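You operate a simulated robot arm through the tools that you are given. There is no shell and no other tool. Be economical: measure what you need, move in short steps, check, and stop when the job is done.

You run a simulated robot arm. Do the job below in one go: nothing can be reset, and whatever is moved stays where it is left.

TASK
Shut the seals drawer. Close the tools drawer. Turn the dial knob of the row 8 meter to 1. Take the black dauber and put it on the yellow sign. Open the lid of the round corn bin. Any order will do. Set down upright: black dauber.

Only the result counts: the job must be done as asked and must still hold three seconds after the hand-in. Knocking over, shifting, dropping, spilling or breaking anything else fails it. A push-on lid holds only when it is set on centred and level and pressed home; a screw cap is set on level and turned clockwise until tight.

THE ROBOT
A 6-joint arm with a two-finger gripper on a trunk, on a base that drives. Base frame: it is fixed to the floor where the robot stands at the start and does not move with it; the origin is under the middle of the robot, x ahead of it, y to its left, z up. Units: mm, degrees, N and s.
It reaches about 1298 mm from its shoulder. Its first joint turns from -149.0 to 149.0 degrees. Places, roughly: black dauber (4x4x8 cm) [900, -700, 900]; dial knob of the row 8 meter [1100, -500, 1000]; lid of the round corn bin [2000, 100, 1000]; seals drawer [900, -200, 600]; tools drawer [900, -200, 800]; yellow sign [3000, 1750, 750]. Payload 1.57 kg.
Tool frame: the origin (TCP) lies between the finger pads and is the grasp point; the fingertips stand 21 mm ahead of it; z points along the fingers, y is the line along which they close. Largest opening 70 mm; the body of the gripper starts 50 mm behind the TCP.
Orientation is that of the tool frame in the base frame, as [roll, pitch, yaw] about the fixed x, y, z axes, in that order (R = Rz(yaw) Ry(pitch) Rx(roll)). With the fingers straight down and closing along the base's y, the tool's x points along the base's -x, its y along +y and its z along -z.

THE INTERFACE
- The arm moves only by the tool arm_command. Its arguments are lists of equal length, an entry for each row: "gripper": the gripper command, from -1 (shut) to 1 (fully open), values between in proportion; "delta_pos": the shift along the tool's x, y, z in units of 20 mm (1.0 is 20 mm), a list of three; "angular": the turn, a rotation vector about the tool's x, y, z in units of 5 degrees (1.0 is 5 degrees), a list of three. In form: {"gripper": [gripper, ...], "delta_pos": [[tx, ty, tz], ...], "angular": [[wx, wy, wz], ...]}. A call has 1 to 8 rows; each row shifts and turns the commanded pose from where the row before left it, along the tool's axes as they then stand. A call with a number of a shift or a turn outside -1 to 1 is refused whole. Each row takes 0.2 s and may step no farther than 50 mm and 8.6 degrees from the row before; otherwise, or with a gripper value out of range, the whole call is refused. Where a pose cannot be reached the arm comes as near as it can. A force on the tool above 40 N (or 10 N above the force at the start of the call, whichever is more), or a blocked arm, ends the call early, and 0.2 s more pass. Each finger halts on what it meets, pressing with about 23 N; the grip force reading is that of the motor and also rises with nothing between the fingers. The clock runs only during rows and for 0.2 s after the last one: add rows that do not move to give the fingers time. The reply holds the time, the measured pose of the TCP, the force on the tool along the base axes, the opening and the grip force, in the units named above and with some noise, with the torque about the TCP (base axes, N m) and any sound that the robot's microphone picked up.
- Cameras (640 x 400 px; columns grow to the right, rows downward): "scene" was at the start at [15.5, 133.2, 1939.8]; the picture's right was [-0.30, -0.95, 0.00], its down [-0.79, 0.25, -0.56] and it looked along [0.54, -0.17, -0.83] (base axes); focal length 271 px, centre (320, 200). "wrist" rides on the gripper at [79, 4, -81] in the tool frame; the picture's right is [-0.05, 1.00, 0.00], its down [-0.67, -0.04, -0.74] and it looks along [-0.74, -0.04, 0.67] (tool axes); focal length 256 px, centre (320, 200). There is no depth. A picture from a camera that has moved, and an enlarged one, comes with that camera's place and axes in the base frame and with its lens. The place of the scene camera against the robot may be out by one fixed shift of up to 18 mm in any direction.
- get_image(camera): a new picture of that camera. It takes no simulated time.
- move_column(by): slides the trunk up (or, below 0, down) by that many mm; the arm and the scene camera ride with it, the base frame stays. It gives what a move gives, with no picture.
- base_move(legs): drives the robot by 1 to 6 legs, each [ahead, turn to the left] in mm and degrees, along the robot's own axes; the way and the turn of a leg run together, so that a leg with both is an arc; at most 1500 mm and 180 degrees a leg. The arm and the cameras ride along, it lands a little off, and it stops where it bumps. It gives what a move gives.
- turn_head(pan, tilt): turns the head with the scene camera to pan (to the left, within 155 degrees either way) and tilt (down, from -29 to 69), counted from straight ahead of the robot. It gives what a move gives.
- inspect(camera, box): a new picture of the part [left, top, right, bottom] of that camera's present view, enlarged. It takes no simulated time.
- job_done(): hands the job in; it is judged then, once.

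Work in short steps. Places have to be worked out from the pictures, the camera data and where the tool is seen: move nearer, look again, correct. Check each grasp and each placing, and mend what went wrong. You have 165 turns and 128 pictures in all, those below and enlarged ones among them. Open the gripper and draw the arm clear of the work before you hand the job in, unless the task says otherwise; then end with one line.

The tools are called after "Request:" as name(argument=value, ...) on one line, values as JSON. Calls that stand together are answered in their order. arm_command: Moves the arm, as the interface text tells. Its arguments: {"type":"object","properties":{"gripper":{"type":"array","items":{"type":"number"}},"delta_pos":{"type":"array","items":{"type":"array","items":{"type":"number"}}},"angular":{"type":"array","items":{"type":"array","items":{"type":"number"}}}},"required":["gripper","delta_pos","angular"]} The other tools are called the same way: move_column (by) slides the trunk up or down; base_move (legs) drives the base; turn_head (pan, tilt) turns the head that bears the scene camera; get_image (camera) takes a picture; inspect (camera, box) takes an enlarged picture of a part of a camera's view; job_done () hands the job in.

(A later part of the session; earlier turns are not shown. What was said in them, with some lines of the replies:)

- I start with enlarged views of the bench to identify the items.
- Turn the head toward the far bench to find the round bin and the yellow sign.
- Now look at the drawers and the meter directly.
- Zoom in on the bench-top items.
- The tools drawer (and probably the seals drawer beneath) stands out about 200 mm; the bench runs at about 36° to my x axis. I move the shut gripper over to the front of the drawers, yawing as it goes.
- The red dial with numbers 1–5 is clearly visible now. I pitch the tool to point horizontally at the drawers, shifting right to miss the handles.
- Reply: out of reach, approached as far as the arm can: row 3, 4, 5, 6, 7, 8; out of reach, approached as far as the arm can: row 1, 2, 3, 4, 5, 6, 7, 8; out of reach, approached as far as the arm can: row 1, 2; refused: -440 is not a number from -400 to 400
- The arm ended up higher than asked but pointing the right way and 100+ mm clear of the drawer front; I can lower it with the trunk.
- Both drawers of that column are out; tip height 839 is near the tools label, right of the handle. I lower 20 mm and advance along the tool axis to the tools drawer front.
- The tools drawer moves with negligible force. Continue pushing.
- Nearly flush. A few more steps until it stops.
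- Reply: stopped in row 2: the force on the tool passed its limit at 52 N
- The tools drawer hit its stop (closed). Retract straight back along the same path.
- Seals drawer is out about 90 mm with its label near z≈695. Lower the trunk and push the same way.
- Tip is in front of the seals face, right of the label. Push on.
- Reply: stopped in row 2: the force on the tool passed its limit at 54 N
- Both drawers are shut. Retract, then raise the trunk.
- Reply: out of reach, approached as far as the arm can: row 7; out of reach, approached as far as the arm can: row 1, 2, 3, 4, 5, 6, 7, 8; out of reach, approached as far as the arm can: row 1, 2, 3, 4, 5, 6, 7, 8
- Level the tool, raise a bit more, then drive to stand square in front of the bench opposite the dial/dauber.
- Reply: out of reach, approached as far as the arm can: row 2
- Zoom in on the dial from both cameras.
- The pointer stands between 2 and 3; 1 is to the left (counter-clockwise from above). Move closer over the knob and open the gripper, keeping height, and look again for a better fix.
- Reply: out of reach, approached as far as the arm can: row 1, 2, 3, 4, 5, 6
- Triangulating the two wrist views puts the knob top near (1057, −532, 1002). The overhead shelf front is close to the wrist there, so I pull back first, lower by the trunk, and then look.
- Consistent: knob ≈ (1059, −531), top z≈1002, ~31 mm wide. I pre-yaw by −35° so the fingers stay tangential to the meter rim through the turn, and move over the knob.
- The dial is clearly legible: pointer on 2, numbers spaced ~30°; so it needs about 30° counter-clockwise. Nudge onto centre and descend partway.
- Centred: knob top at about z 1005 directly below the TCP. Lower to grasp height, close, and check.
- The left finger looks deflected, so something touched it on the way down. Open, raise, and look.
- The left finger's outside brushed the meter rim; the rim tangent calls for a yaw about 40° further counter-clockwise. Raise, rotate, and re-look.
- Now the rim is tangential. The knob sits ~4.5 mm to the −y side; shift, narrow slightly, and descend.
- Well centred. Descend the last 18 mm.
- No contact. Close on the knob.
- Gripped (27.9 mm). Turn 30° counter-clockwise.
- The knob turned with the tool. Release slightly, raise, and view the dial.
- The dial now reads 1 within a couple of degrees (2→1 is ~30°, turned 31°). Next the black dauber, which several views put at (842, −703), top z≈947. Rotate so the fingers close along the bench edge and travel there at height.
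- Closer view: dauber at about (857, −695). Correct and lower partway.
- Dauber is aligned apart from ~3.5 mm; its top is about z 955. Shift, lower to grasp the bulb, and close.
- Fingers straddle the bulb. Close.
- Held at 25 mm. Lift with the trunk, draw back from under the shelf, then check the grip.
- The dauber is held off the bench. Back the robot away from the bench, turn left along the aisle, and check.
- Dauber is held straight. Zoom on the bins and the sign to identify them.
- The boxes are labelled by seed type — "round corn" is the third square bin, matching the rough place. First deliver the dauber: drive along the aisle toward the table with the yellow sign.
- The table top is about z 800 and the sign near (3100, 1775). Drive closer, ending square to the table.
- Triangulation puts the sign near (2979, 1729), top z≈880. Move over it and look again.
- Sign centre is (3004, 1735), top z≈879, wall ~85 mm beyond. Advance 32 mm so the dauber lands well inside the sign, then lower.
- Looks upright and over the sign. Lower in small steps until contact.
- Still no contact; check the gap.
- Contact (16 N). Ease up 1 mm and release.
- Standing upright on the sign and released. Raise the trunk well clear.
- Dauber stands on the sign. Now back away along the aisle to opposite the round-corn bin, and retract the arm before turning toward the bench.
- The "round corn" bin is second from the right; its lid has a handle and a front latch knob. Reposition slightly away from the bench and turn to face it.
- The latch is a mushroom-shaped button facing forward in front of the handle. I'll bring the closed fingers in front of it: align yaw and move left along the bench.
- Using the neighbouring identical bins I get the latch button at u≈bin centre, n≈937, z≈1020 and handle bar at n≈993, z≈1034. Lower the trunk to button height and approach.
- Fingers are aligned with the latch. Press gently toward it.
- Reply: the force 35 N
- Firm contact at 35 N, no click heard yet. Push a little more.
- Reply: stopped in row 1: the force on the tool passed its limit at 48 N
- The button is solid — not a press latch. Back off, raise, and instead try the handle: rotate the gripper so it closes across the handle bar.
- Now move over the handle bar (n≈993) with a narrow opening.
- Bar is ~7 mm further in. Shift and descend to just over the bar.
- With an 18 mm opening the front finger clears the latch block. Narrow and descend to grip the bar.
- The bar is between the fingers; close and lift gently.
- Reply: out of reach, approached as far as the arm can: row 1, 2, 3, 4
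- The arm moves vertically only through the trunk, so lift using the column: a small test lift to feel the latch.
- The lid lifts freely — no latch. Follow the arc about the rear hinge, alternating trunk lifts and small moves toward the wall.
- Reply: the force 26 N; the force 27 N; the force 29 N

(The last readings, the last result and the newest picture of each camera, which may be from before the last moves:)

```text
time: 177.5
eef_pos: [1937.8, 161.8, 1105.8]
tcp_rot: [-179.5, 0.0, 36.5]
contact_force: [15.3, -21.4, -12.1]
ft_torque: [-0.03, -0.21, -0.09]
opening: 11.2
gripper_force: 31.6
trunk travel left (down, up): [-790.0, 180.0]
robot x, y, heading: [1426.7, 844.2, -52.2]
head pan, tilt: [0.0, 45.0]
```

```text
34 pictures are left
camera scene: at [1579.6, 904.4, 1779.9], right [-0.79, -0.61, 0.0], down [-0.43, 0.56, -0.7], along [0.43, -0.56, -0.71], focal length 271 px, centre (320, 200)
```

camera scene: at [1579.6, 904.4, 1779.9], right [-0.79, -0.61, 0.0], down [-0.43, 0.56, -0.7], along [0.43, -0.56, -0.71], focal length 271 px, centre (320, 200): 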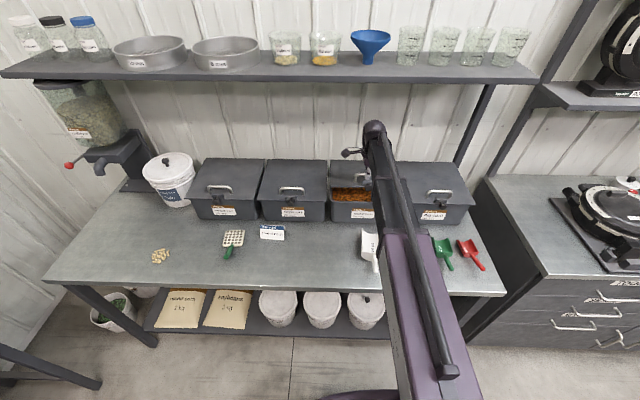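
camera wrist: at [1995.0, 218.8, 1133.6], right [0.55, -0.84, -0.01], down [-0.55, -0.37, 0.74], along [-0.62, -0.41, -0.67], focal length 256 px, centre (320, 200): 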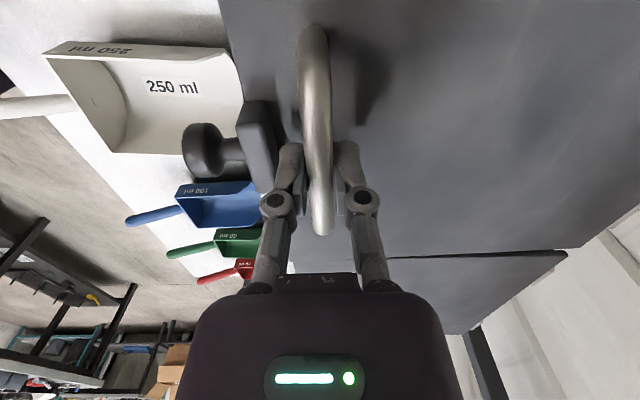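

The lid is opening (corn visible) and the path tracks well. Continue.

Request:
arm_command(gripper=[-1, -1], delta_pos=[[0, 0.4, 0], [0, 0, 0]], angular=[[0, 0, 0], [0, 0, 0]])

Request:
move_column(by=20)

Request:
arm_command(gripper=[-1, -1], delta_pos=[[0, 0.5, 0], [0, 0, 0]], angular=[[0, 0, 0], [0, 0, 0]])

Request:
move_column(by=20)

Request:
arm_command(gripper=[-1, -1], delta_pos=[[0, 0.6, 0], [0, 0, 0]], angular=[[0, 0, 0], [0, 0, 0]])

Request:
move_column(by=16)

Request:
get_image(camera="scene")

Request:
get_image(camera="wrist")

```text
time: 178.1
eef_pos: [1939.4, 160.6, 1108.3]
tcp_rot: [-179.4, 0.1, 36.4]
contact_force: [1.8, -2.2, -3.5]
ft_torque: [0.09, 0.02, -0.08]
opening: 10.8
gripper_force: 32.0
trunk travel left (down, up): [-790.0, 180.0]
robot x, y, heading: [1432.9, 839.7, -52.6]
head pan, tilt: [0.0, 45.0]
```

```text
time: 178.8
eef_pos: [1943.4, 155.1, 1125.4]
tcp_rot: [-179.7, 0.0, 36.4]
contact_force: [18.0, -25.4, -17.4]
ft_torque: [-0.04, -0.19, -0.04]
opening: 11.2
gripper_force: 31.7
trunk travel left (down, up): [-810.0, 160.0]
robot x, y, heading: [1425.8, 841.7, -52.3]
head pan, tilt: [0.0, 45.0]
```

```text
time: 179.4
eef_pos: [1944.9, 153.2, 1127.9]
tcp_rot: [-179.5, 0.0, 36.5]
contact_force: [2.8, -2.1, -4.4]
ft_torque: [0.1, 0.05, -0.01]
opening: 11.0
gripper_force: 31.9
trunk travel left (down, up): [-810.0, 160.0]
robot x, y, heading: [1424.3, 843.5, -52.1]
head pan, tilt: [0.0, 45.0]
```

```text
time: 180.1
eef_pos: [1951.8, 143.8, 1146.3]
tcp_rot: [180.0, 0.0, 36.3]
contact_force: [11.8, -16.9, -13.9]
ft_torque: [-0.02, -0.23, 0.0]
opening: 11.0
gripper_force: 32.3
trunk travel left (down, up): [-830.0, 140.0]
robot x, y, heading: [1430.2, 841.0, -52.1]
head pan, tilt: [0.0, 45.0]
stopped: the force on the tool passed its limit at 42 N (the readings are from after the stop); the commanded pose is now the measured one
```

```text
time: 180.7
eef_pos: [1952.8, 141.1, 1150.7]
tcp_rot: [-179.8, 0.0, 36.4]
contact_force: [-1.8, 5.4, 1.6]
ft_torque: [0.06, 0.18, 0.03]
opening: 11.3
gripper_force: 32.1
trunk travel left (down, up): [-830.0, 140.0]
robot x, y, heading: [1431.0, 841.4, -52.2]
head pan, tilt: [0.0, 45.0]
```

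```text
time: 181.4
eef_pos: [1958.3, 135.3, 1162.0]
tcp_rot: [179.9, 0.0, 36.4]
contact_force: [14.3, -16.2, -17.8]
ft_torque: [0.06, -0.28, -0.01]
opening: 11.0
gripper_force: 31.9
trunk travel left (down, up): [-846.0, 124.0]
robot x, y, heading: [1427.8, 842.4, -52.1]
head pan, tilt: [0.0, 45.0]
```

```text
33 pictures are left
camera scene: at [1580.3, 904.2, 1835.9], right [-0.79, -0.61, 0.0], down [-0.43, 0.56, -0.7], along [0.43, -0.56, -0.71], focal length 271 px, centre (320, 200)
```

scene: 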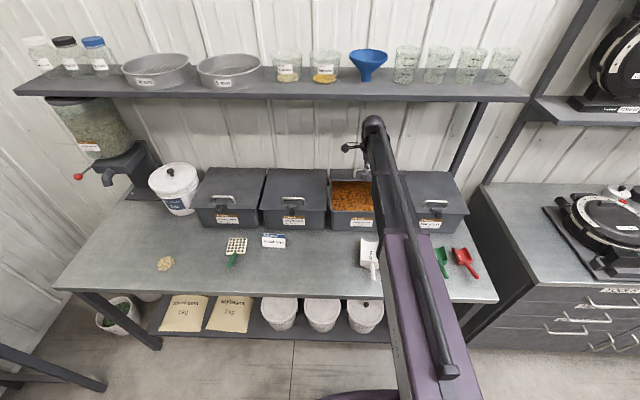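

```text
32 pictures are left
camera wrist: at [2024.5, 178.1, 1243.8], right [0.55, -0.84, 0.0], down [-0.56, -0.37, 0.74], along [-0.62, -0.41, -0.67], focal length 256 px, centre (320, 200)
```

wrist: 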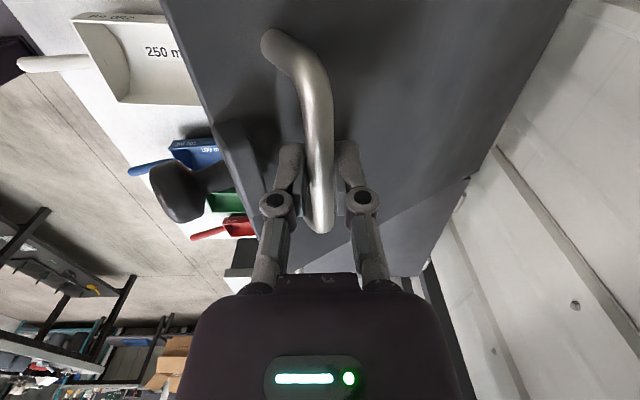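

Lid is at ~30°. Test whether it is friction-held: lower 4 mm and read the force.

Request:
arm_command(gripper=[-1, -1], delta_pos=[[0, 0.2, 0], [0, 0, 0]], angular=[[0, 0, 0], [0, 0, 0]])

Request:
move_column(by=-4)

Request:
arm_command(gripper=[-1, -1], delta_pos=[[0, 0, 0], [0, 0, 0]], angular=[[0, 0, 0], [0, 0, 0]])

```text
time: 182.0
eef_pos: [1959.0, 134.4, 1162.7]
tcp_rot: [-179.7, 0.1, 36.4]
contact_force: [9.2, -11.0, -13.4]
ft_torque: [0.1, -0.27, 0.01]
opening: 11.1
gripper_force: 31.7
trunk travel left (down, up): [-846.0, 124.0]
robot x, y, heading: [1428.9, 840.5, -52.5]
head pan, tilt: [0.0, 45.0]
```

```text
time: 182.5
eef_pos: [1956.9, 135.7, 1160.3]
tcp_rot: [-179.9, 0.0, 36.5]
contact_force: [4.4, -5.5, -7.4]
ft_torque: [0.0, 0.08, 0.01]
opening: 10.9
gripper_force: 32.3
trunk travel left (down, up): [-842.0, 128.0]
robot x, y, heading: [1426.5, 842.8, -52.2]
head pan, tilt: [0.0, 45.0]
```

```text
time: 183.1
eef_pos: [1957.1, 135.3, 1160.1]
tcp_rot: [-180.0, -0.1, 36.4]
contact_force: [1.7, -3.9, -5.4]
ft_torque: [-0.14, 0.21, 0.0]
opening: 11.1
gripper_force: 32.1
trunk travel left (down, up): [-842.0, 128.0]
robot x, y, heading: [1429.1, 835.8, -52.1]
head pan, tilt: [0.0, 45.0]
```

The lid seems to weigh ~2 N on the handle, so it may fall if released; the shelf limits how far the vertical hand can take it. Better: push it from underneath with a horizontal finger. First lower the lid back along the arc to ~10° and see whether it stays by itself.

Request:
arm_command(gripper=[-1, -1], delta_pos=[[0, -0.5, 0], [0, 0, 0]], angular=[[0, 0, 0], [0, 0, 0]])

Request:
move_column(by=-18)

Request:
arm_command(gripper=[-1, -1], delta_pos=[[0, -0.6, 0], [0, 0, 0]], angular=[[0, 0, 0], [0, 0, 0]])

Request:
move_column(by=-18)

Request:
arm_command(gripper=[-1, -1], delta_pos=[[0, -0.5, 0], [0, 0, 0]], angular=[[0, 0, 0], [0, 0, 0]])

Request:
move_column(by=-18)

Request:
arm_command(gripper=[-1, -1], delta_pos=[[0, -0.4, 0], [0, 0, 0]], angular=[[0, 0, 0], [0, 0, 0]])

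Request:
move_column(by=-18)

```text
time: 183.7
eef_pos: [1956.1, 138.6, 1156.3]
tcp_rot: [180.0, 0.1, 36.3]
contact_force: [17.7, -23.8, -23.5]
ft_torque: [-0.23, 0.01, 0.02]
opening: 10.7
gripper_force: 32.0
trunk travel left (down, up): [-842.0, 128.0]
robot x, y, heading: [1426.2, 844.1, -52.5]
head pan, tilt: [0.0, 45.0]
```

```text
time: 184.3
eef_pos: [1949.6, 146.3, 1142.8]
tcp_rot: [-179.7, 0.1, 36.3]
contact_force: [-0.3, -0.1, -3.7]
ft_torque: [-0.02, 0.26, -0.02]
opening: 11.0
gripper_force: 32.4
trunk travel left (down, up): [-824.0, 146.0]
robot x, y, heading: [1426.9, 843.2, -52.5]
head pan, tilt: [0.0, 45.0]
```

```text
time: 184.9
eef_pos: [1948.3, 148.5, 1138.5]
tcp_rot: [180.0, 0.0, 36.4]
contact_force: [20.1, -23.5, -18.7]
ft_torque: [-0.22, -0.06, -0.03]
opening: 11.3
gripper_force: 31.4
trunk travel left (down, up): [-824.0, 146.0]
robot x, y, heading: [1426.3, 840.6, -52.5]
head pan, tilt: [0.0, 45.0]
```

```text
time: 185.6
eef_pos: [1942.5, 155.8, 1124.6]
tcp_rot: [-179.8, 0.0, 36.4]
contact_force: [3.2, -0.3, -4.9]
ft_torque: [0.08, 0.08, -0.02]
opening: 11.1
gripper_force: 31.9
trunk travel left (down, up): [-806.0, 164.0]
robot x, y, heading: [1427.3, 839.5, -52.2]
head pan, tilt: [0.0, 45.0]
```

```text
time: 186.2
eef_pos: [1942.4, 157.1, 1122.4]
tcp_rot: [-179.9, 0.1, 36.4]
contact_force: [19.4, -21.7, -15.0]
ft_torque: [-0.09, -0.25, -0.02]
opening: 11.1
gripper_force: 32.1
trunk travel left (down, up): [-806.0, 164.0]
robot x, y, heading: [1423.8, 843.7, -52.2]
head pan, tilt: [0.0, 45.0]
```

```text
time: 186.8
eef_pos: [1937.5, 162.5, 1106.3]
tcp_rot: [-179.8, 0.0, 36.4]
contact_force: [4.4, -1.7, -4.9]
ft_torque: [0.06, 0.14, -0.1]
opening: 10.9
gripper_force: 32.0
trunk travel left (down, up): [-788.0, 182.0]
robot x, y, heading: [1426.9, 842.5, -52.4]
head pan, tilt: [0.0, 45.0]
```

```text
time: 187.4
eef_pos: [1936.1, 165.1, 1103.9]
tcp_rot: [180.0, 0.1, 36.4]
contact_force: [19.9, -19.3, -11.2]
ft_torque: [-0.26, -0.09, -0.06]
opening: 11.2
gripper_force: 31.6
trunk travel left (down, up): [-788.0, 182.0]
robot x, y, heading: [1427.5, 838.4, -52.0]
head pan, tilt: [0.0, 45.0]
```

```text
time: 188.1
eef_pos: [1933.0, 168.6, 1087.5]
tcp_rot: [-179.8, 0.0, 36.4]
contact_force: [8.3, -1.2, -4.8]
ft_torque: [0.08, 0.02, -0.07]
opening: 11.3
gripper_force: 32.2
trunk travel left (down, up): [-770.0, 200.0]
robot x, y, heading: [1427.2, 843.0, -52.3]
head pan, tilt: [0.0, 45.0]
```

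Request:
arm_command(gripper=[-1, -1], delta_pos=[[0, -0.3, 0], [0, 0, 0]], angular=[[0, 0, 0], [0, 0, 0]])

Request:
move_column(by=-16)

Request:
arm_command(gripper=[-0.4, -0.4, -0.4], delta_pos=[[0, 0, 0], [0, 0, 0], [0, 0, 0]], angular=[[0, 0, 0], [0, 0, 0], [0, 0, 0]])

Request:
get_image(camera="wrist")

Request:
inspect(camera="scene", box=[260, 120, 480, 260])

```text
time: 188.7
eef_pos: [1932.3, 170.4, 1086.8]
tcp_rot: [-180.0, 0.0, 36.4]
contact_force: [22.5, -18.1, -8.8]
ft_torque: [-0.13, -0.28, -0.09]
opening: 11.0
gripper_force: 31.8
trunk travel left (down, up): [-770.0, 200.0]
robot x, y, heading: [1427.1, 841.1, -52.4]
head pan, tilt: [0.0, 45.0]
```

```text
time: 189.3
eef_pos: [1929.7, 173.0, 1071.2]
tcp_rot: [-179.8, 0.1, 36.3]
contact_force: [13.7, -6.7, -6.3]
ft_torque: [0.05, -0.03, -0.1]
opening: 10.9
gripper_force: 31.5
trunk travel left (down, up): [-754.0, 216.0]
robot x, y, heading: [1428.9, 843.6, -52.3]
head pan, tilt: [0.0, 45.0]
```

```text
time: 190.1
eef_pos: [1928.9, 174.1, 1073.8]
tcp_rot: [-179.9, -0.1, 36.4]
contact_force: [0.4, -0.9, 0.2]
ft_torque: [0.01, 0.02, 0.0]
opening: 20.9
gripper_force: 0.1
trunk travel left (down, up): [-754.0, 216.0]
robot x, y, heading: [1430.1, 839.8, -52.3]
head pan, tilt: [0.0, 45.0]
```

```text
31 pictures are left
camera wrist: at [1995.4, 216.6, 1155.0], right [0.55, -0.84, 0.0], down [-0.56, -0.37, 0.74], along [-0.62, -0.41, -0.67], focal length 256 px, centre (320, 200)
```

wrist: 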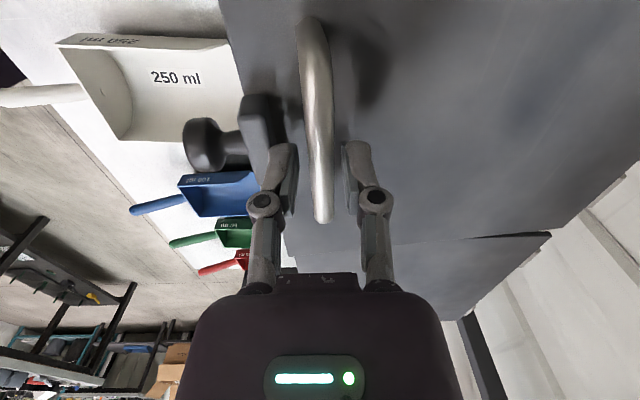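

```text
2.86 times, centred on (370, 190) of scene
camera zoom: at [1576.5, 909.0, 1744.2], right [-0.79, -0.61, 0.0], down [-0.43, 0.56, -0.71], along [0.43, -0.56, -0.71], focal length 775 px, centre (177, 229)
```

zoom: 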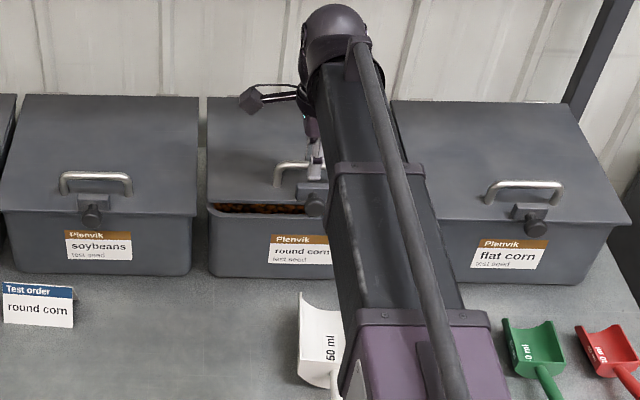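

The lid stays where I leave it (friction-held, gap visible). Regrip and lift it along the arc to ~25°, then I'll release and push it on from underneath.

Request:
arm_command(gripper=[-1, -1, -1], delta_pos=[[0, 0, 0], [0, 0, 0], [0, 0.1, 0]], angular=[[0, 0, 0], [0, 0, 0], [0, 0, 0]])

Request:
move_column(by=17)

Request:
arm_command(gripper=[-1, -1], delta_pos=[[0, 0.35, 0], [0, 0, 0]], angular=[[0, 0, 0], [0, 0, 0]])

Request:
move_column(by=18)

Request:
arm_command(gripper=[-1, -1], delta_pos=[[0, 0.4, 0], [0, 0, 0]], angular=[[0, 0, 0], [0, 0, 0]])

Request:
move_column(by=18)

Request:
arm_command(gripper=[-1, -1], delta_pos=[[0, 0.5, 0], [0, 0, 0]], angular=[[0, 0, 0], [0, 0, 0]])

Request:
move_column(by=18)

Request:
arm_command(gripper=[-1, -1, -0.6, -0.3, -0.3], delta_pos=[[0, 0.3, 0], [0, 0, 0], [0, 0, 0], [0, 0, 0], [0, 0, 0]], angular=[[0, 0, 0], [0, 0, 0], [0, 0, 0], [0, 0, 0], [0, 0, 0]])

Request:
get_image(camera="wrist")

```text
time: 190.9
eef_pos: [1928.6, 172.8, 1073.3]
tcp_rot: [-179.9, 0.0, 36.5]
contact_force: [-2.8, 4.8, -0.9]
ft_torque: [0.14, 0.11, -0.11]
opening: 11.4
gripper_force: 32.1
trunk travel left (down, up): [-754.0, 216.0]
robot x, y, heading: [1426.1, 846.1, -52.4]
head pan, tilt: [0.0, 45.0]
```

```text
time: 191.6
eef_pos: [1931.8, 170.5, 1088.4]
tcp_rot: [179.9, 0.0, 36.4]
contact_force: [6.8, -10.0, -3.0]
ft_torque: [-0.15, -0.18, -0.1]
opening: 11.4
gripper_force: 32.1
trunk travel left (down, up): [-771.0, 199.0]
robot x, y, heading: [1428.2, 842.0, -52.2]
head pan, tilt: [0.0, 45.0]
```

```text
time: 192.2
eef_pos: [1931.5, 168.2, 1091.2]
tcp_rot: [-179.8, 0.0, 36.4]
contact_force: [-8.5, 10.9, 2.5]
ft_torque: [0.26, 0.16, -0.05]
opening: 11.3
gripper_force: 32.3
trunk travel left (down, up): [-771.0, 199.0]
robot x, y, heading: [1431.5, 840.3, -52.1]
head pan, tilt: [0.0, 45.0]
```

```text
time: 192.8
eef_pos: [1934.3, 164.3, 1108.2]
tcp_rot: [179.9, 0.0, 36.3]
contact_force: [2.0, -5.8, -1.1]
ft_torque: [-0.16, -0.17, -0.07]
opening: 11.4
gripper_force: 32.0
trunk travel left (down, up): [-789.0, 181.0]
robot x, y, heading: [1425.8, 842.9, -52.3]
head pan, tilt: [0.0, 45.0]
```

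```text
time: 193.4
eef_pos: [1937.0, 162.2, 1109.9]
tcp_rot: [-179.9, 0.0, 36.4]
contact_force: [-12.7, 14.7, 6.1]
ft_torque: [0.29, 0.33, -0.04]
opening: 11.6
gripper_force: 31.7
trunk travel left (down, up): [-789.0, 181.0]
robot x, y, heading: [1429.9, 841.8, -52.4]
head pan, tilt: [0.0, 45.0]
```

```text
time: 194.1
eef_pos: [1940.1, 157.1, 1125.5]
tcp_rot: [179.9, 0.0, 36.4]
contact_force: [1.6, -5.5, -2.3]
ft_torque: [-0.08, -0.21, -0.01]
opening: 11.5
gripper_force: 31.9
trunk travel left (down, up): [-807.0, 163.0]
robot x, y, heading: [1427.6, 843.0, -52.3]
head pan, tilt: [0.0, 45.0]
```

```text
time: 194.7
eef_pos: [1941.6, 155.9, 1129.1]
tcp_rot: [-179.9, 0.0, 36.4]
contact_force: [-15.4, 20.0, 11.0]
ft_torque: [0.34, 0.29, -0.02]
opening: 11.6
gripper_force: 31.8
trunk travel left (down, up): [-807.0, 163.0]
robot x, y, heading: [1423.9, 844.5, -52.3]
head pan, tilt: [0.0, 45.0]
```

```text
time: 195.3
eef_pos: [1946.5, 148.5, 1144.5]
tcp_rot: [179.7, 0.0, 36.4]
contact_force: [0.5, -3.9, -1.8]
ft_torque: [-0.12, -0.18, -0.01]
opening: 11.4
gripper_force: 32.7
trunk travel left (down, up): [-825.0, 145.0]
robot x, y, heading: [1428.3, 838.8, -52.5]
head pan, tilt: [0.0, 45.0]
```

```text
time: 196.5
eef_pos: [1947.5, 146.3, 1145.2]
tcp_rot: [-180.0, 0.0, 36.4]
contact_force: [1.1, 0.0, 0.8]
ft_torque: [-0.02, 0.01, -0.01]
opening: 24.5
gripper_force: 0.0
trunk travel left (down, up): [-825.0, 145.0]
robot x, y, heading: [1426.0, 838.3, -52.1]
head pan, tilt: [0.0, 45.0]
```

```text
29 pictures are left
camera wrist: at [2015.2, 189.4, 1226.2], right [0.55, -0.84, 0.0], down [-0.56, -0.37, 0.74], along [-0.62, -0.41, -0.67], focal length 256 px, centre (320, 200)
```

wrist: 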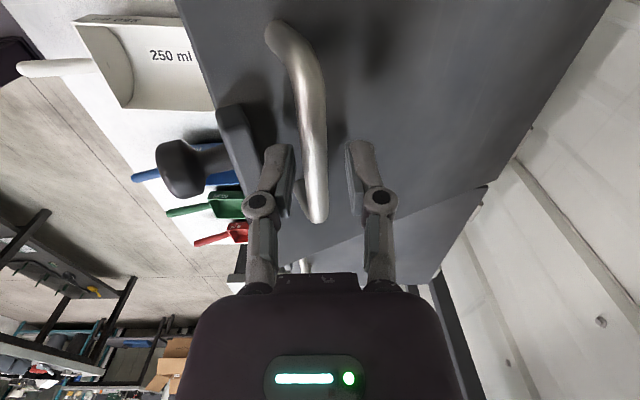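

The lid holds at ~25°. Raise the hand just clear of the bar and back out.

Request:
move_column(by=34)

Request:
arm_command(gripper=[-1, -1, -1, -1, -1, -1, -1, -1], delta_pos=[[0, -1, 0], [0, -1, 0], [0, -1, 0], [0, -1, 0], [0, -1, 0], [0, -1, 0], [0, -1, 0], [0, -1, 0]], angular=[[0, 0, 0], [0, 0, 0], [0, 0, 0], [0, 0, 0], [0, 0, 0], [0, 0, 0], [0, 0, 0], [0, 0, 0]])

Request:
arm_command(gripper=[-1, -1, -1, -1, -1, -1, -1, -1], delta_pos=[[0, -1, 0], [0, -1, 0], [0, -1, 0], [0, -1, 0], [0, -1, 0], [0, -1, 0], [0, -1, 0], [0, -1, 0]], angular=[[0, 0, 0], [0, 0, 0], [0, 0, 0], [0, 0, 0], [0, 0, 0], [0, 0, 0], [0, 0, 0], [0, 0, 0]])

Request:
inspect(camera="scene", box=[220, 60, 480, 260])

```text
time: 197.3
eef_pos: [1948.4, 145.6, 1177.1]
tcp_rot: [-180.0, 0.0, 36.4]
contact_force: [-0.2, 0.6, 0.1]
ft_torque: [-0.02, -0.03, -0.05]
opening: 24.4
gripper_force: 0.2
trunk travel left (down, up): [-859.0, 111.0]
robot x, y, heading: [1431.2, 841.9, -52.3]
head pan, tilt: [0.0, 45.0]
```

```text
time: 199.1
eef_pos: [1851.8, 276.7, 1178.5]
tcp_rot: [-180.0, 0.0, 36.4]
contact_force: [0.2, 0.0, 0.8]
ft_torque: [0.02, 0.01, 0.02]
opening: 0.1
gripper_force: 23.3
trunk travel left (down, up): [-859.0, 111.0]
robot x, y, heading: [1431.8, 839.3, -52.3]
head pan, tilt: [0.0, 45.0]
```

```text
time: 200.9
eef_pos: [1760.4, 404.1, 1178.1]
tcp_rot: [180.0, 0.0, 36.4]
contact_force: [0.5, 0.0, -0.2]
ft_torque: [-0.02, 0.04, 0.02]
opening: 0.1
gripper_force: 23.0
trunk travel left (down, up): [-859.0, 111.0]
robot x, y, heading: [1430.9, 842.5, -52.2]
head pan, tilt: [0.0, 45.0]
```

```text
2.00 times, centred on (350, 160) of scene
camera zoom: at [1575.8, 909.8, 1849.2], right [-0.79, -0.61, 0.0], down [-0.43, 0.56, -0.71], along [0.43, -0.56, -0.71], focal length 542 px, centre (260, 280)
```

zoom: 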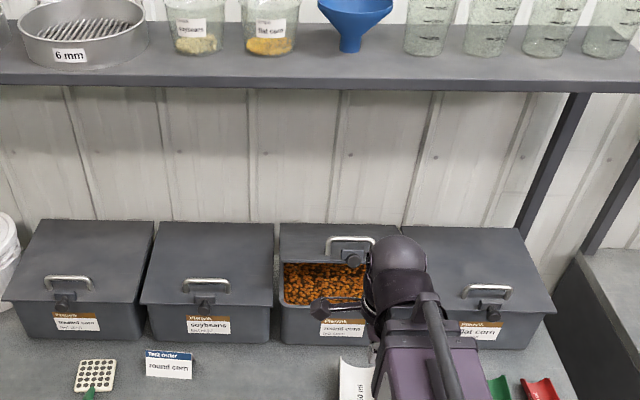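

The lid stays open at ~25°. Now rotate the tool to horizontal, pointing at the bin, for pushing the lid from beneath.

Request:
arm_command(gripper=[-1, -1, -1, -1, -1, -1, -1, -1], delta_pos=[[0, 1, 0], [0, 1, 0], [0, 1, 0], [0, 1, 0], [0, 1, 0], [0, 1, 0], [0, 0, 0], [0, 0, 0]], angular=[[0, 0, 0], [0, 0, 0], [0, 0, 0], [0, 0, 0], [0, 0, 0], [0, 0, 0], [-1, 0, 0], [-1, 0, 0]])

Request:
arm_command(gripper=[-1, -1, -1, -1, -1, -1, -1, -1], delta_pos=[[0, 0, 0], [0, 0, 0], [0, 0, 0], [0, 0, 0], [0, 0, 0], [0, 0, 0], [0, 0, 0], [0, 0, 0]], angular=[[-1, 0, 0], [-1, 0, 0], [-1, 0, 0], [-1, 0, 0], [-1, 0, 0], [-1, 0, 0], [-1, 0, 0], [-1, 0, 0]])

Request:
arm_command(gripper=[-1, -1, -1, -1, -1, -1, -1, -1], delta_pos=[[0, 0, 0], [0, 0, 0], [0, 0, 0], [0, 0, 0], [0, 0, 0], [0, 0, 0], [0, 0, 0], [0, 0, 0]], angular=[[-1, 0, 0], [-1, 0, 0], [-1, 0, 0], [-1, 0, 0], [-1, 0, 0], [-1, 0, 0], [-1, 0, 0], [-1, 0, 0]])

Request:
get_image(camera="scene")

```text
time: 202.7
eef_pos: [1827.9, 306.0, 1180.5]
tcp_rot: [170.0, 0.0, 36.5]
contact_force: [0.3, 0.5, 0.5]
ft_torque: [-0.01, -0.01, 0.01]
opening: 0.1
gripper_force: 23.1
trunk travel left (down, up): [-859.0, 111.0]
robot x, y, heading: [1427.9, 837.2, -52.6]
head pan, tilt: [0.0, 45.0]
```

```text
time: 204.5
eef_pos: [1836.9, 298.5, 1244.9]
tcp_rot: [130.1, 0.0, 36.4]
contact_force: [0.5, 0.1, 0.5]
ft_torque: [0.02, -0.01, 0.01]
opening: 0.0
gripper_force: 22.8
out of reach, approached as far as the arm can: row 1, 2, 3, 4, 5, 6, 7, 8
trunk travel left (down, up): [-859.0, 111.0]
robot x, y, heading: [1431.2, 844.7, -52.2]
head pan, tilt: [0.0, 45.0]
```

```text
time: 206.3
eef_pos: [1861.5, 262.2, 1358.5]
tcp_rot: [91.9, 0.0, 36.0]
contact_force: [-0.3, 0.1, 0.1]
ft_torque: [-0.02, 0.01, -0.05]
opening: 0.0
gripper_force: 22.6
out of reach, approached as far as the arm can: row 1, 2, 3, 4, 5, 6, 7, 8
trunk travel left (down, up): [-859.0, 111.0]
robot x, y, heading: [1428.1, 838.7, -52.2]
head pan, tilt: [0.0, 45.0]
```

```text
27 pictures are left
camera scene: at [1576.0, 909.3, 1849.2], right [-0.79, -0.61, 0.0], down [-0.43, 0.56, -0.71], along [0.43, -0.56, -0.71], focal length 271 px, centre (320, 200)
```

scene: 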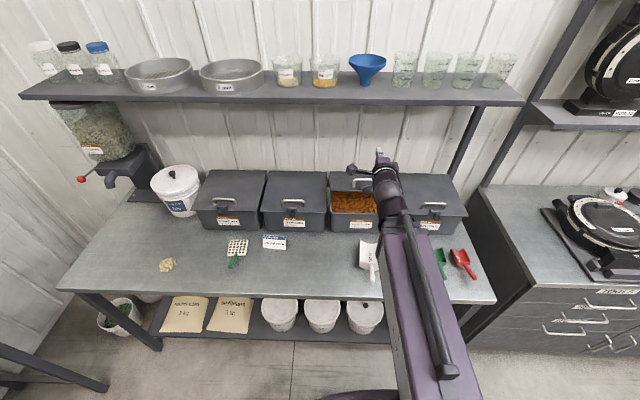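

Tool is horizontal. Lower to just below the lid's front edge, in front of it, then look.

Request:
move_column(by=-288)

Request:
get_image(camera="scene")

Request:
get_image(camera="wrist")

```text
time: 209.2
eef_pos: [1861.1, 262.4, 1069.3]
tcp_rot: [92.0, 0.1, 36.1]
contact_force: [-0.6, 0.3, 0.2]
ft_torque: [0.03, -0.02, 0.04]
opening: 0.0
gripper_force: 23.0
trunk travel left (down, up): [-571.0, 399.0]
robot x, y, heading: [1428.2, 839.9, -52.1]
head pan, tilt: [0.0, 45.0]
```

```text
26 pictures are left
camera scene: at [1576.0, 909.3, 1561.3], right [-0.79, -0.61, 0.0], down [-0.43, 0.56, -0.71], along [0.43, -0.56, -0.71], focal length 271 px, centre (320, 200)
```

scene: 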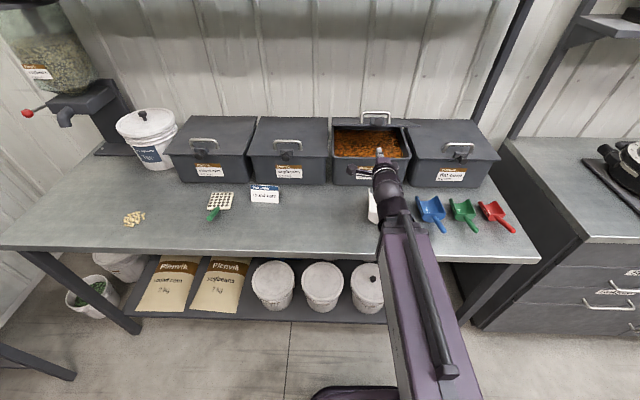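

```text
25 pictures are left
camera wrist: at [1878.7, 374.1, 1077.9], right [-0.02, -0.06, 1.0], down [-0.98, 0.21, -0.01], along [-0.21, -0.98, -0.06], focal length 256 px, centre (320, 200)
```

wrist: 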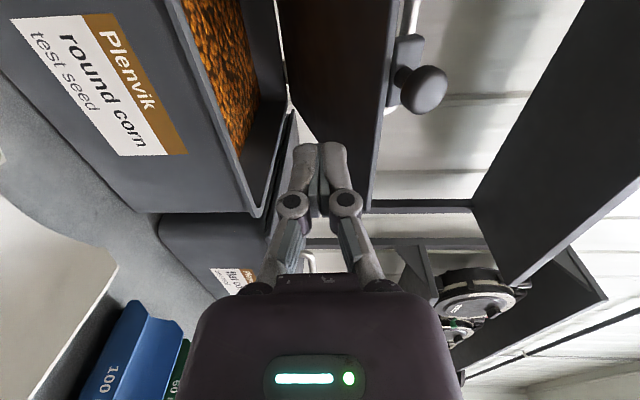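

Clear view: the finger points into the gap between rim and lid edge. Advance under the lid.

Request:
arm_command(gripper=[-1, -1, -1, -1, -1, -1, -1], delta_pos=[[0, 0, 1], [0, 0, 1], [0, 0, 1], [0, 0, 1], [0, 0, 1], [0, 0, 1], [0, 0, 0]], angular=[[0, 0, 0], [0, 0, 0], [0, 0, 0], [0, 0, 0], [0, 0, 0], [0, 0, 0], [0, 0, 0]])

Request:
move_column(by=30)

Request:
move_column(by=30)

Request:
get_image(camera="scene")

```text
time: 210.8
eef_pos: [1931.8, 165.2, 1069.2]
tcp_rot: [92.0, 0.0, 36.1]
contact_force: [0.0, -0.1, 0.4]
ft_torque: [-0.03, 0.04, -0.02]
opening: 0.0
gripper_force: 22.7
out of reach, approached as far as the arm can: row 5
trunk travel left (down, up): [-571.0, 399.0]
robot x, y, heading: [1426.7, 839.6, -52.2]
head pan, tilt: [0.0, 45.0]
```

```text
time: 211.6
eef_pos: [1932.2, 163.8, 1100.3]
tcp_rot: [92.0, 0.1, 36.0]
contact_force: [-0.8, 0.4, -0.5]
ft_torque: [0.01, 0.01, 0.0]
opening: 0.0
gripper_force: 23.1
trunk travel left (down, up): [-601.0, 369.0]
robot x, y, heading: [1424.6, 845.9, -52.3]
head pan, tilt: [0.0, 45.0]
```

```text
time: 212.3
eef_pos: [1931.3, 164.4, 1129.5]
tcp_rot: [91.9, 0.0, 36.0]
contact_force: [0.6, 0.3, 0.2]
ft_torque: [0.0, 0.01, 0.03]
opening: 0.0
gripper_force: 23.3
trunk travel left (down, up): [-631.0, 339.0]
robot x, y, heading: [1427.1, 841.3, -52.3]
head pan, tilt: [0.0, 45.0]
```

```text
24 pictures are left
camera scene: at [1576.1, 909.4, 1621.3], right [-0.79, -0.61, 0.0], down [-0.43, 0.56, -0.71], along [0.43, -0.56, -0.71], focal length 271 px, centre (320, 200)
```

scene: 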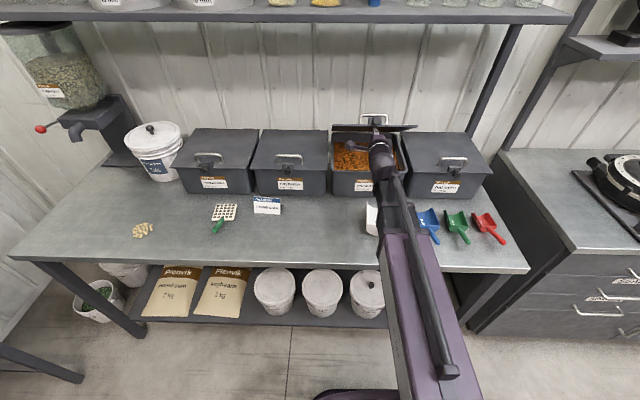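

The lid is rising with negligible force. Raise a bit more, then advance to swing it back.

Request:
move_column(by=30)

Request:
move_column(by=25)

Request:
arm_command(gripper=[-1, -1, -1, -1, -1], delta_pos=[[0, 0, 0.8], [0, 0, 0.8], [0, 0, 0.8], [0, 0, 0.8], [0, 0, 0.8]], angular=[[0, 0, 0], [0, 0, 0], [0, 0, 0], [0, 0, 0], [0, 0, 0]])

Request:
get_image(camera="scene")

Request:
get_image(camera="wrist")

```text
time: 213.1
eef_pos: [1931.9, 165.7, 1161.0]
tcp_rot: [92.0, 0.1, 36.0]
contact_force: [-0.4, -0.3, 0.3]
ft_torque: [0.0, -0.01, -0.01]
opening: 0.0
gripper_force: 23.1
trunk travel left (down, up): [-661.0, 309.0]
robot x, y, heading: [1429.5, 842.6, -52.4]
head pan, tilt: [0.0, 45.0]
```

```text
time: 213.8
eef_pos: [1931.8, 165.5, 1184.4]
tcp_rot: [92.0, 0.1, 36.1]
contact_force: [1.0, -0.2, 0.4]
ft_torque: [0.0, -0.02, -0.01]
opening: 0.0
gripper_force: 22.4
trunk travel left (down, up): [-686.0, 284.0]
robot x, y, heading: [1426.1, 841.6, -52.3]
head pan, tilt: [0.0, 45.0]
```

```text
time: 214.2
eef_pos: [1937.5, 158.6, 1191.5]
tcp_rot: [91.0, -0.1, 36.1]
contact_force: [-18.0, 16.7, 22.6]
ft_torque: [-0.26, -0.27, -0.2]
opening: 0.2
gripper_force: 23.7
trunk travel left (down, up): [-686.0, 284.0]
robot x, y, heading: [1429.6, 839.9, -52.1]
head pan, tilt: [0.0, 45.0]
stopped in row 2: the force on the tool passed its limit at 49 N (the readings are from after the stop); the commanded pose is now the measured one
```

```text
23 pictures are left
camera scene: at [1571.1, 914.9, 1676.9], right [-0.79, -0.61, 0.0], down [-0.43, 0.56, -0.71], along [0.43, -0.56, -0.7], focal length 271 px, centre (320, 200)
```

scene: 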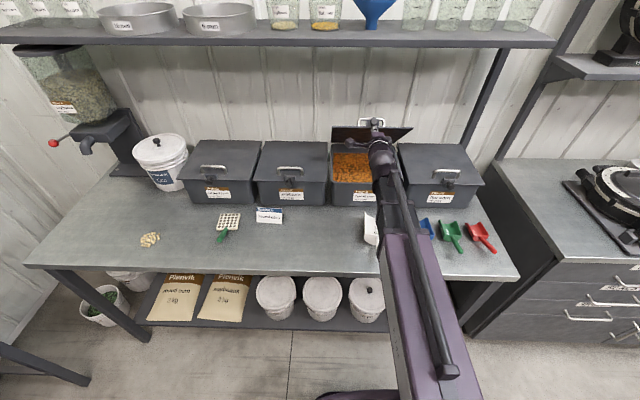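

```text
22 pictures are left
camera wrist: at [1952.4, 270.4, 1198.3], right [-0.03, -0.05, 1.0], down [-0.98, 0.21, -0.02], along [-0.21, -0.98, -0.05], focal length 256 px, centre (320, 200)
```

wrist: 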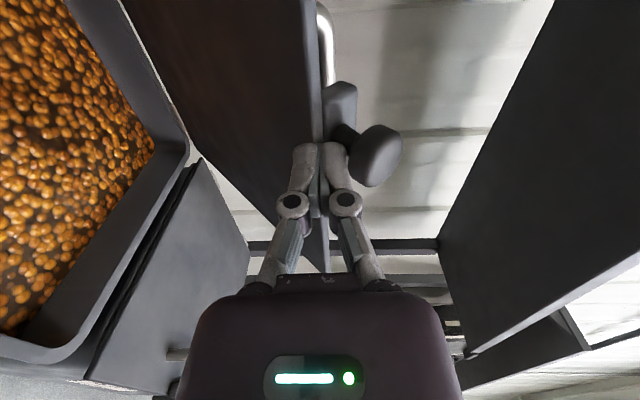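

The fingertip reached the lid's edge (lid ≈ 40°). Pull back, drop 42 mm to get beneath it, and push forward.

Request:
arm_command(gripper=[-1, -1], delta_pos=[[0, 0, -0.8], [0, 0, 0]], angular=[[0, 0, 0], [0, 0, 0]])

Request:
move_column(by=-42)

Request:
arm_command(gripper=[-1, -1, -1, -1, -1, -1, -1], delta_pos=[[0, 0, 0.8], [0, 0, 0.8], [0, 0, 0.8], [0, 0, 0.8], [0, 0, 0.8], [0, 0, 0.8], [0, 0, 0.8]], angular=[[0, 0, 0], [0, 0, 0], [0, 0, 0], [0, 0, 0], [0, 0, 0], [0, 0, 0], [0, 0, 0]])

Request:
get_image(camera="scene")

```text
time: 214.8
eef_pos: [1932.1, 163.6, 1185.6]
tcp_rot: [91.7, -0.1, 36.2]
contact_force: [1.4, -0.5, -1.2]
ft_torque: [0.02, 0.0, 0.01]
opening: 0.1
gripper_force: 22.8
trunk travel left (down, up): [-686.0, 284.0]
robot x, y, heading: [1424.9, 844.4, -52.3]
head pan, tilt: [0.0, 45.0]
```

```text
time: 215.7
eef_pos: [1931.2, 165.2, 1143.8]
tcp_rot: [91.5, -0.1, 36.1]
contact_force: [0.1, -0.4, -0.3]
ft_torque: [0.0, 0.01, 0.01]
opening: 0.0
gripper_force: 23.2
trunk travel left (down, up): [-644.0, 326.0]
robot x, y, heading: [1426.6, 843.2, -52.4]
head pan, tilt: [0.0, 45.0]
```

```text
time: 217.3
eef_pos: [1997.2, 72.9, 1142.5]
tcp_rot: [91.6, -0.2, 36.2]
contact_force: [-0.2, -0.7, 0.2]
ft_torque: [-0.01, -0.02, 0.03]
opening: 0.2
gripper_force: 22.8
out of reach, approached as far as the arm can: row 7
trunk travel left (down, up): [-644.0, 326.0]
robot x, y, heading: [1430.7, 840.0, -52.1]
head pan, tilt: [0.0, 45.0]
```

```text
21 pictures are left
camera scene: at [1576.1, 909.2, 1634.2], right [-0.79, -0.61, 0.0], down [-0.43, 0.56, -0.71], along [0.43, -0.56, -0.71], focal length 271 px, centre (320, 200)
```

scene: 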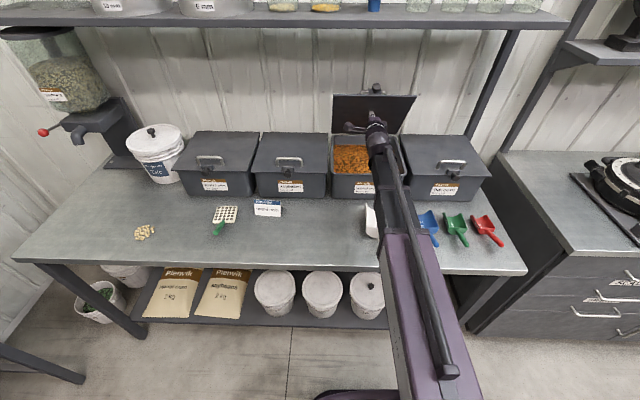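

The lid is swinging up (~55°). Keep pushing.

Request:
arm_command(gripper=[-1, -1, -1, -1, -1], delta_pos=[[0, 0, 0.8], [0, 0, 0.8], [0, 0, 0.8], [0, 0, 0.8], [0, 0, 0.6]], angular=[[0, 0, 0], [0, 0, 0], [0, 0, 0], [0, 0, 0], [0, 0, 0]])

Request:
get_image(camera="scene")

```text
time: 218.5
eef_pos: [2043.4, 11.3, 1143.0]
tcp_rot: [91.6, -0.2, 36.2]
contact_force: [0.0, -0.6, -0.3]
ft_torque: [0.02, 0.0, 0.01]
opening: 0.0
gripper_force: 22.8
trunk travel left (down, up): [-644.0, 326.0]
robot x, y, heading: [1425.0, 844.4, -52.2]
head pan, tilt: [0.0, 45.0]
```

```text
20 pictures are left
camera scene: at [1576.1, 909.4, 1634.2], right [-0.79, -0.61, 0.0], down [-0.43, 0.56, -0.71], along [0.43, -0.56, -0.71], focal length 271 px, centre (320, 200)
```

scene: 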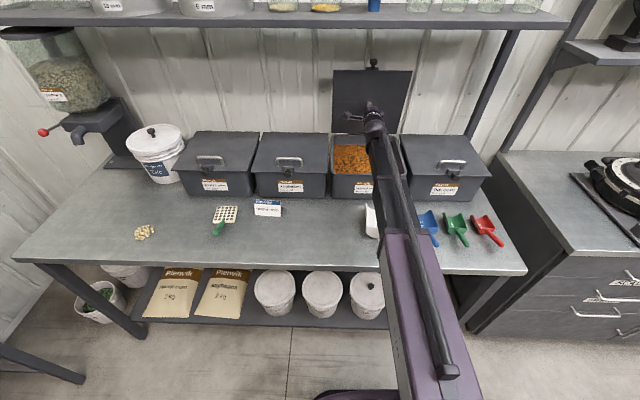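

About 80°. A little more, gently, until near vertical or a stop.

Request:
arm_command(gripper=[-1, -1, -1, -1, -1], delta_pos=[[0, 0, 0.4], [0, 0, 0.4], [0, 0, 0.4], [0, 0, 0.3], [0, 0, 0]], angular=[[0, 0, 0], [0, 0, 0], [0, 0, 0], [0, 0, 0], [0, 0, 0]])

Request:
inspect(camera="scene", box=[280, 20, 480, 220])

```text
time: 219.7
eef_pos: [2060.5, -11.6, 1142.8]
tcp_rot: [91.7, -0.1, 36.2]
contact_force: [-0.2, -0.4, 1.0]
ft_torque: [0.02, 0.01, -0.01]
opening: 0.3
gripper_force: 28.3
trunk travel left (down, up): [-644.0, 326.0]
robot x, y, heading: [1429.8, 840.9, -52.3]
head pan, tilt: [0.0, 45.0]
```

```text
2.00 times, centred on (380, 120) of scene
camera zoom: at [1576.1, 909.3, 1634.2], right [-0.79, -0.61, 0.0], down [-0.43, 0.56, -0.71], along [0.43, -0.56, -0.71], focal length 542 px, centre (200, 360)
```

zoom: 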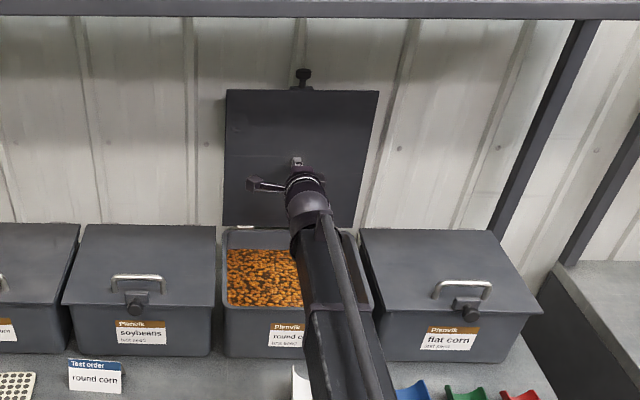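

The lid stands about vertical. Withdraw straight back and check that it stays.

Request:
arm_command(gripper=[-1, -1, -1, -1, -1, -1, -1, -1], delta_pos=[[0, 0, -1], [0, 0, -1], [0, 0, -1], [0, 0, -1], [0, 0, -1], [0, 0, -1], [0, 0, -1], [0, 0, -1]], angular=[[0, 0, 0], [0, 0, 0], [0, 0, 0], [0, 0, 0], [0, 0, 0], [0, 0, 0], [0, 0, 0], [0, 0, 0]])

Request:
arm_command(gripper=[-1, -1, -1, -1, -1, -1, -1, -1], delta_pos=[[0, 0, -1], [0, 0, -1], [0, 0, -1], [0, 0, -1], [0, 0, -1], [0, 0, -1], [0, 0, -1], [0, 0, -1]], angular=[[0, 0, 0], [0, 0, 0], [0, 0, 0], [0, 0, 0], [0, 0, 0], [0, 0, 0], [0, 0, 0], [0, 0, 0]])

Request:
get_image(camera="scene")

```text
time: 221.5
eef_pos: [1964.1, 118.7, 1143.7]
tcp_rot: [91.5, -0.1, 36.2]
contact_force: [-0.2, -0.5, -0.4]
ft_torque: [0.0, 0.01, 0.0]
opening: 0.2
gripper_force: 28.1
out of reach, approached as far as the arm can: row 3
trunk travel left (down, up): [-644.0, 326.0]
robot x, y, heading: [1430.5, 844.1, -52.3]
head pan, tilt: [0.0, 45.0]
```

```text
time: 223.3
eef_pos: [1870.2, 247.6, 1144.2]
tcp_rot: [91.3, 0.0, 36.2]
contact_force: [-0.2, -0.7, -0.6]
ft_torque: [0.01, -0.01, 0.01]
opening: 0.1
gripper_force: 28.7
out of reach, approached as far as the arm can: row 2, 7
trunk travel left (down, up): [-644.0, 326.0]
robot x, y, heading: [1424.5, 836.8, -52.1]
head pan, tilt: [0.0, 45.0]
```

```text
18 pictures are left
camera scene: at [1575.8, 909.7, 1634.2], right [-0.79, -0.61, 0.0], down [-0.43, 0.56, -0.71], along [0.43, -0.56, -0.71], focal length 271 px, centre (320, 200)
```

scene: 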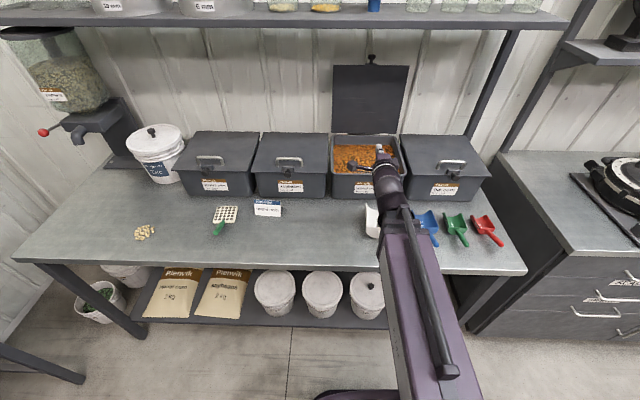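

The lid stays open. Back off, open the gripper, and verify the other results with the head camera.

Request:
base_move(legs=[[-300, 0]])

Request:
move_column(by=300)

Request:
turn_head(pan=-45, tilt=35)

Request:
get_image(camera="scene")

Request:
turn_head(pan=85, tilt=30)

Request:
get_image(camera="scene")

```text
time: 225.7
eef_pos: [1688.5, 485.2, 1144.4]
tcp_rot: [91.4, -0.1, 36.3]
contact_force: [0.3, 0.4, -0.6]
ft_torque: [0.01, 0.02, -0.01]
opening: 0.0
gripper_force: 28.7
trunk travel left (down, up): [-644.0, 326.0]
robot x, y, heading: [1245.3, 1076.2, -52.0]
head pan, tilt: [0.0, 45.0]
```

```text
time: 228.7
eef_pos: [1688.0, 485.3, 1444.4]
tcp_rot: [91.4, 0.0, 36.3]
contact_force: [0.0, -0.3, 0.6]
ft_torque: [-0.01, -0.03, 0.0]
opening: 0.0
gripper_force: 28.4
trunk travel left (down, up): [-944.0, 26.0]
robot x, y, heading: [1245.7, 1083.8, -52.1]
head pan, tilt: [0.0, 45.0]
```

```text
time: 229.8
eef_pos: [1687.9, 484.7, 1444.6]
tcp_rot: [91.4, -0.1, 36.3]
contact_force: [0.0, 0.1, -0.5]
ft_torque: [0.0, 0.0, 0.0]
opening: 0.1
gripper_force: 28.0
trunk travel left (down, up): [-944.0, 26.0]
robot x, y, heading: [1242.3, 1076.9, -52.0]
head pan, tilt: [-45.0, 35.0]
```

```text
17 pictures are left
camera scene: at [1331.4, 1124.0, 1949.0], right [-0.99, 0.12, 0.0], down [0.07, 0.57, -0.82], along [-0.1, -0.81, -0.57], focal length 271 px, centre (320, 200)
```

scene: 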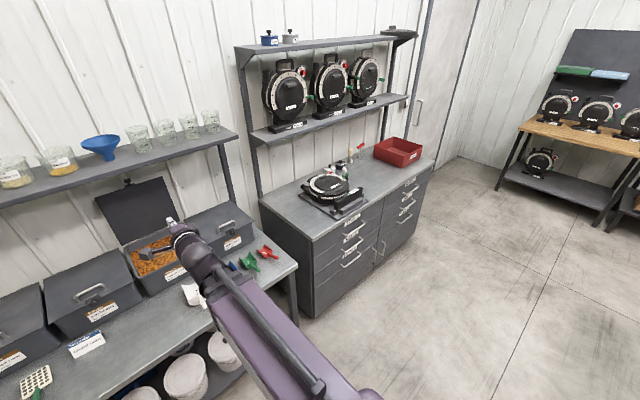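

```text
time: 231.9
eef_pos: [1688.2, 485.2, 1444.1]
tcp_rot: [91.4, -0.1, 36.3]
contact_force: [-0.1, 0.0, 1.3]
ft_torque: [0.01, 0.01, 0.01]
opening: 0.0
gripper_force: 29.0
trunk travel left (down, up): [-944.0, 26.0]
robot x, y, heading: [1246.8, 1082.4, -52.0]
head pan, tilt: [85.0, 30.0]
```

```text
16 pictures are left
camera scene: at [1418.3, 1260.4, 1956.8], right [0.54, -0.84, 0.0], down [-0.42, -0.27, -0.87], along [0.73, 0.47, -0.5], focal length 271 px, centre (320, 200)
```

scene: 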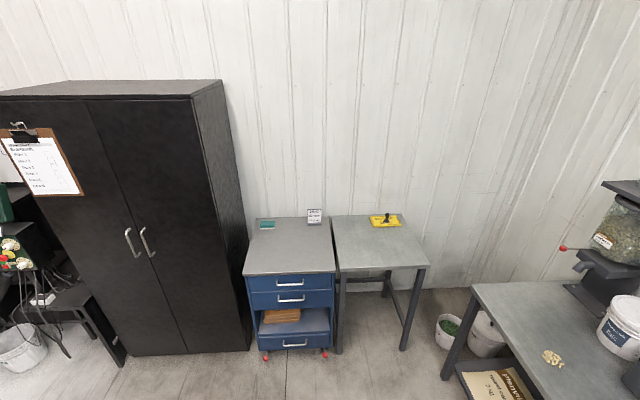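

Dauber stands on the sign. Take one high-zoom look at the dial and drawers.

Request:
turn_head(pan=-45, tilt=35)

Request:
inspect(camera="scene", box=[328, 165, 360, 185])

Request:
inspect(camera="scene", box=[250, 130, 450, 310])

```text
time: 234.0
eef_pos: [1688.1, 484.7, 1444.8]
tcp_rot: [91.4, -0.1, 36.4]
contact_force: [-0.5, -0.3, -0.1]
ft_torque: [0.02, 0.02, 0.01]
opening: 0.1
gripper_force: 29.1
trunk travel left (down, up): [-944.0, 26.0]
robot x, y, heading: [1245.6, 1079.0, -52.2]
head pan, tilt: [-45.0, 35.0]
```

```text
16.00 times, centred on (344, 175) of scene
camera zoom: at [1331.4, 1124.0, 1949.1], right [-0.99, 0.12, 0.0], down [0.07, 0.57, -0.82], along [-0.1, -0.81, -0.57], focal length 4340 px, centre (-64, 600)
```

zoom: 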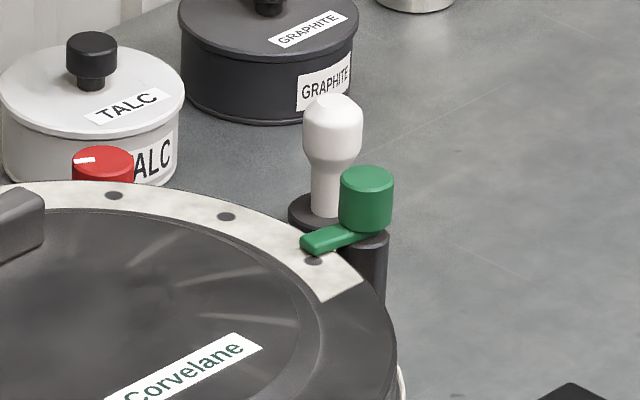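

```text
2.22 times, centred on (350, 220) of scene
camera zoom: at [1331.4, 1124.0, 1949.1], right [-0.99, 0.12, 0.0], down [0.07, 0.57, -0.82], along [-0.1, -0.81, -0.57], focal length 603 px, centre (253, 156)
```

zoom: 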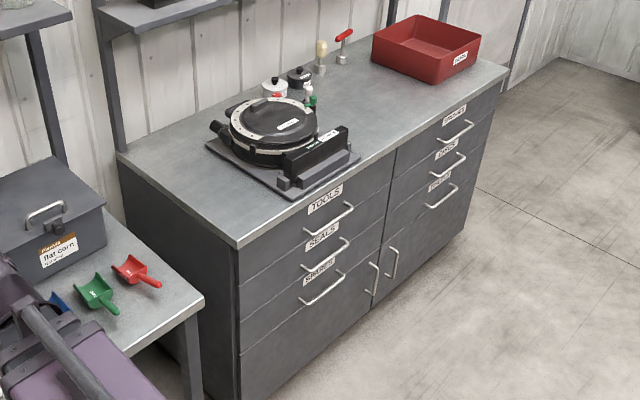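

Pointer measures ≈+3° world against "1" at ≈0° (30° spacing): good; drawers are flush. Open the gripper and hand in.

Request:
arm_command(gripper=[0.5, 1, 1, 1], delta_pos=[[0, 0, 0], [0, 0, 0], [0, 0, 0], [0, 0, 0]], angular=[[0, 0, 0], [0, 0, 0], [0, 0, 0], [0, 0, 0]])

Request:
job_done()

```text
time: 235.0
eef_pos: [1689.0, 485.7, 1445.8]
tcp_rot: [91.4, -0.1, 36.4]
contact_force: [0.2, 0.1, -1.0]
ft_torque: [-0.02, -0.02, -0.01]
opening: 70.0
gripper_force: 0.0
trunk travel left (down, up): [-944.0, 26.0]
robot x, y, heading: [1242.3, 1082.1, -52.3]
head pan, tilt: [-45.0, 35.0]
```

```text
The job is handed in.
```

I handed the job in with all five parts done: both drawers shut, the dial on 1 (within about 3°), the black dauber upright on the yellow sign and the round corn lid standing open. While first reaching for the dial, a finger brushed the row 8 meter's rim and nudged the meter about 3 mm.
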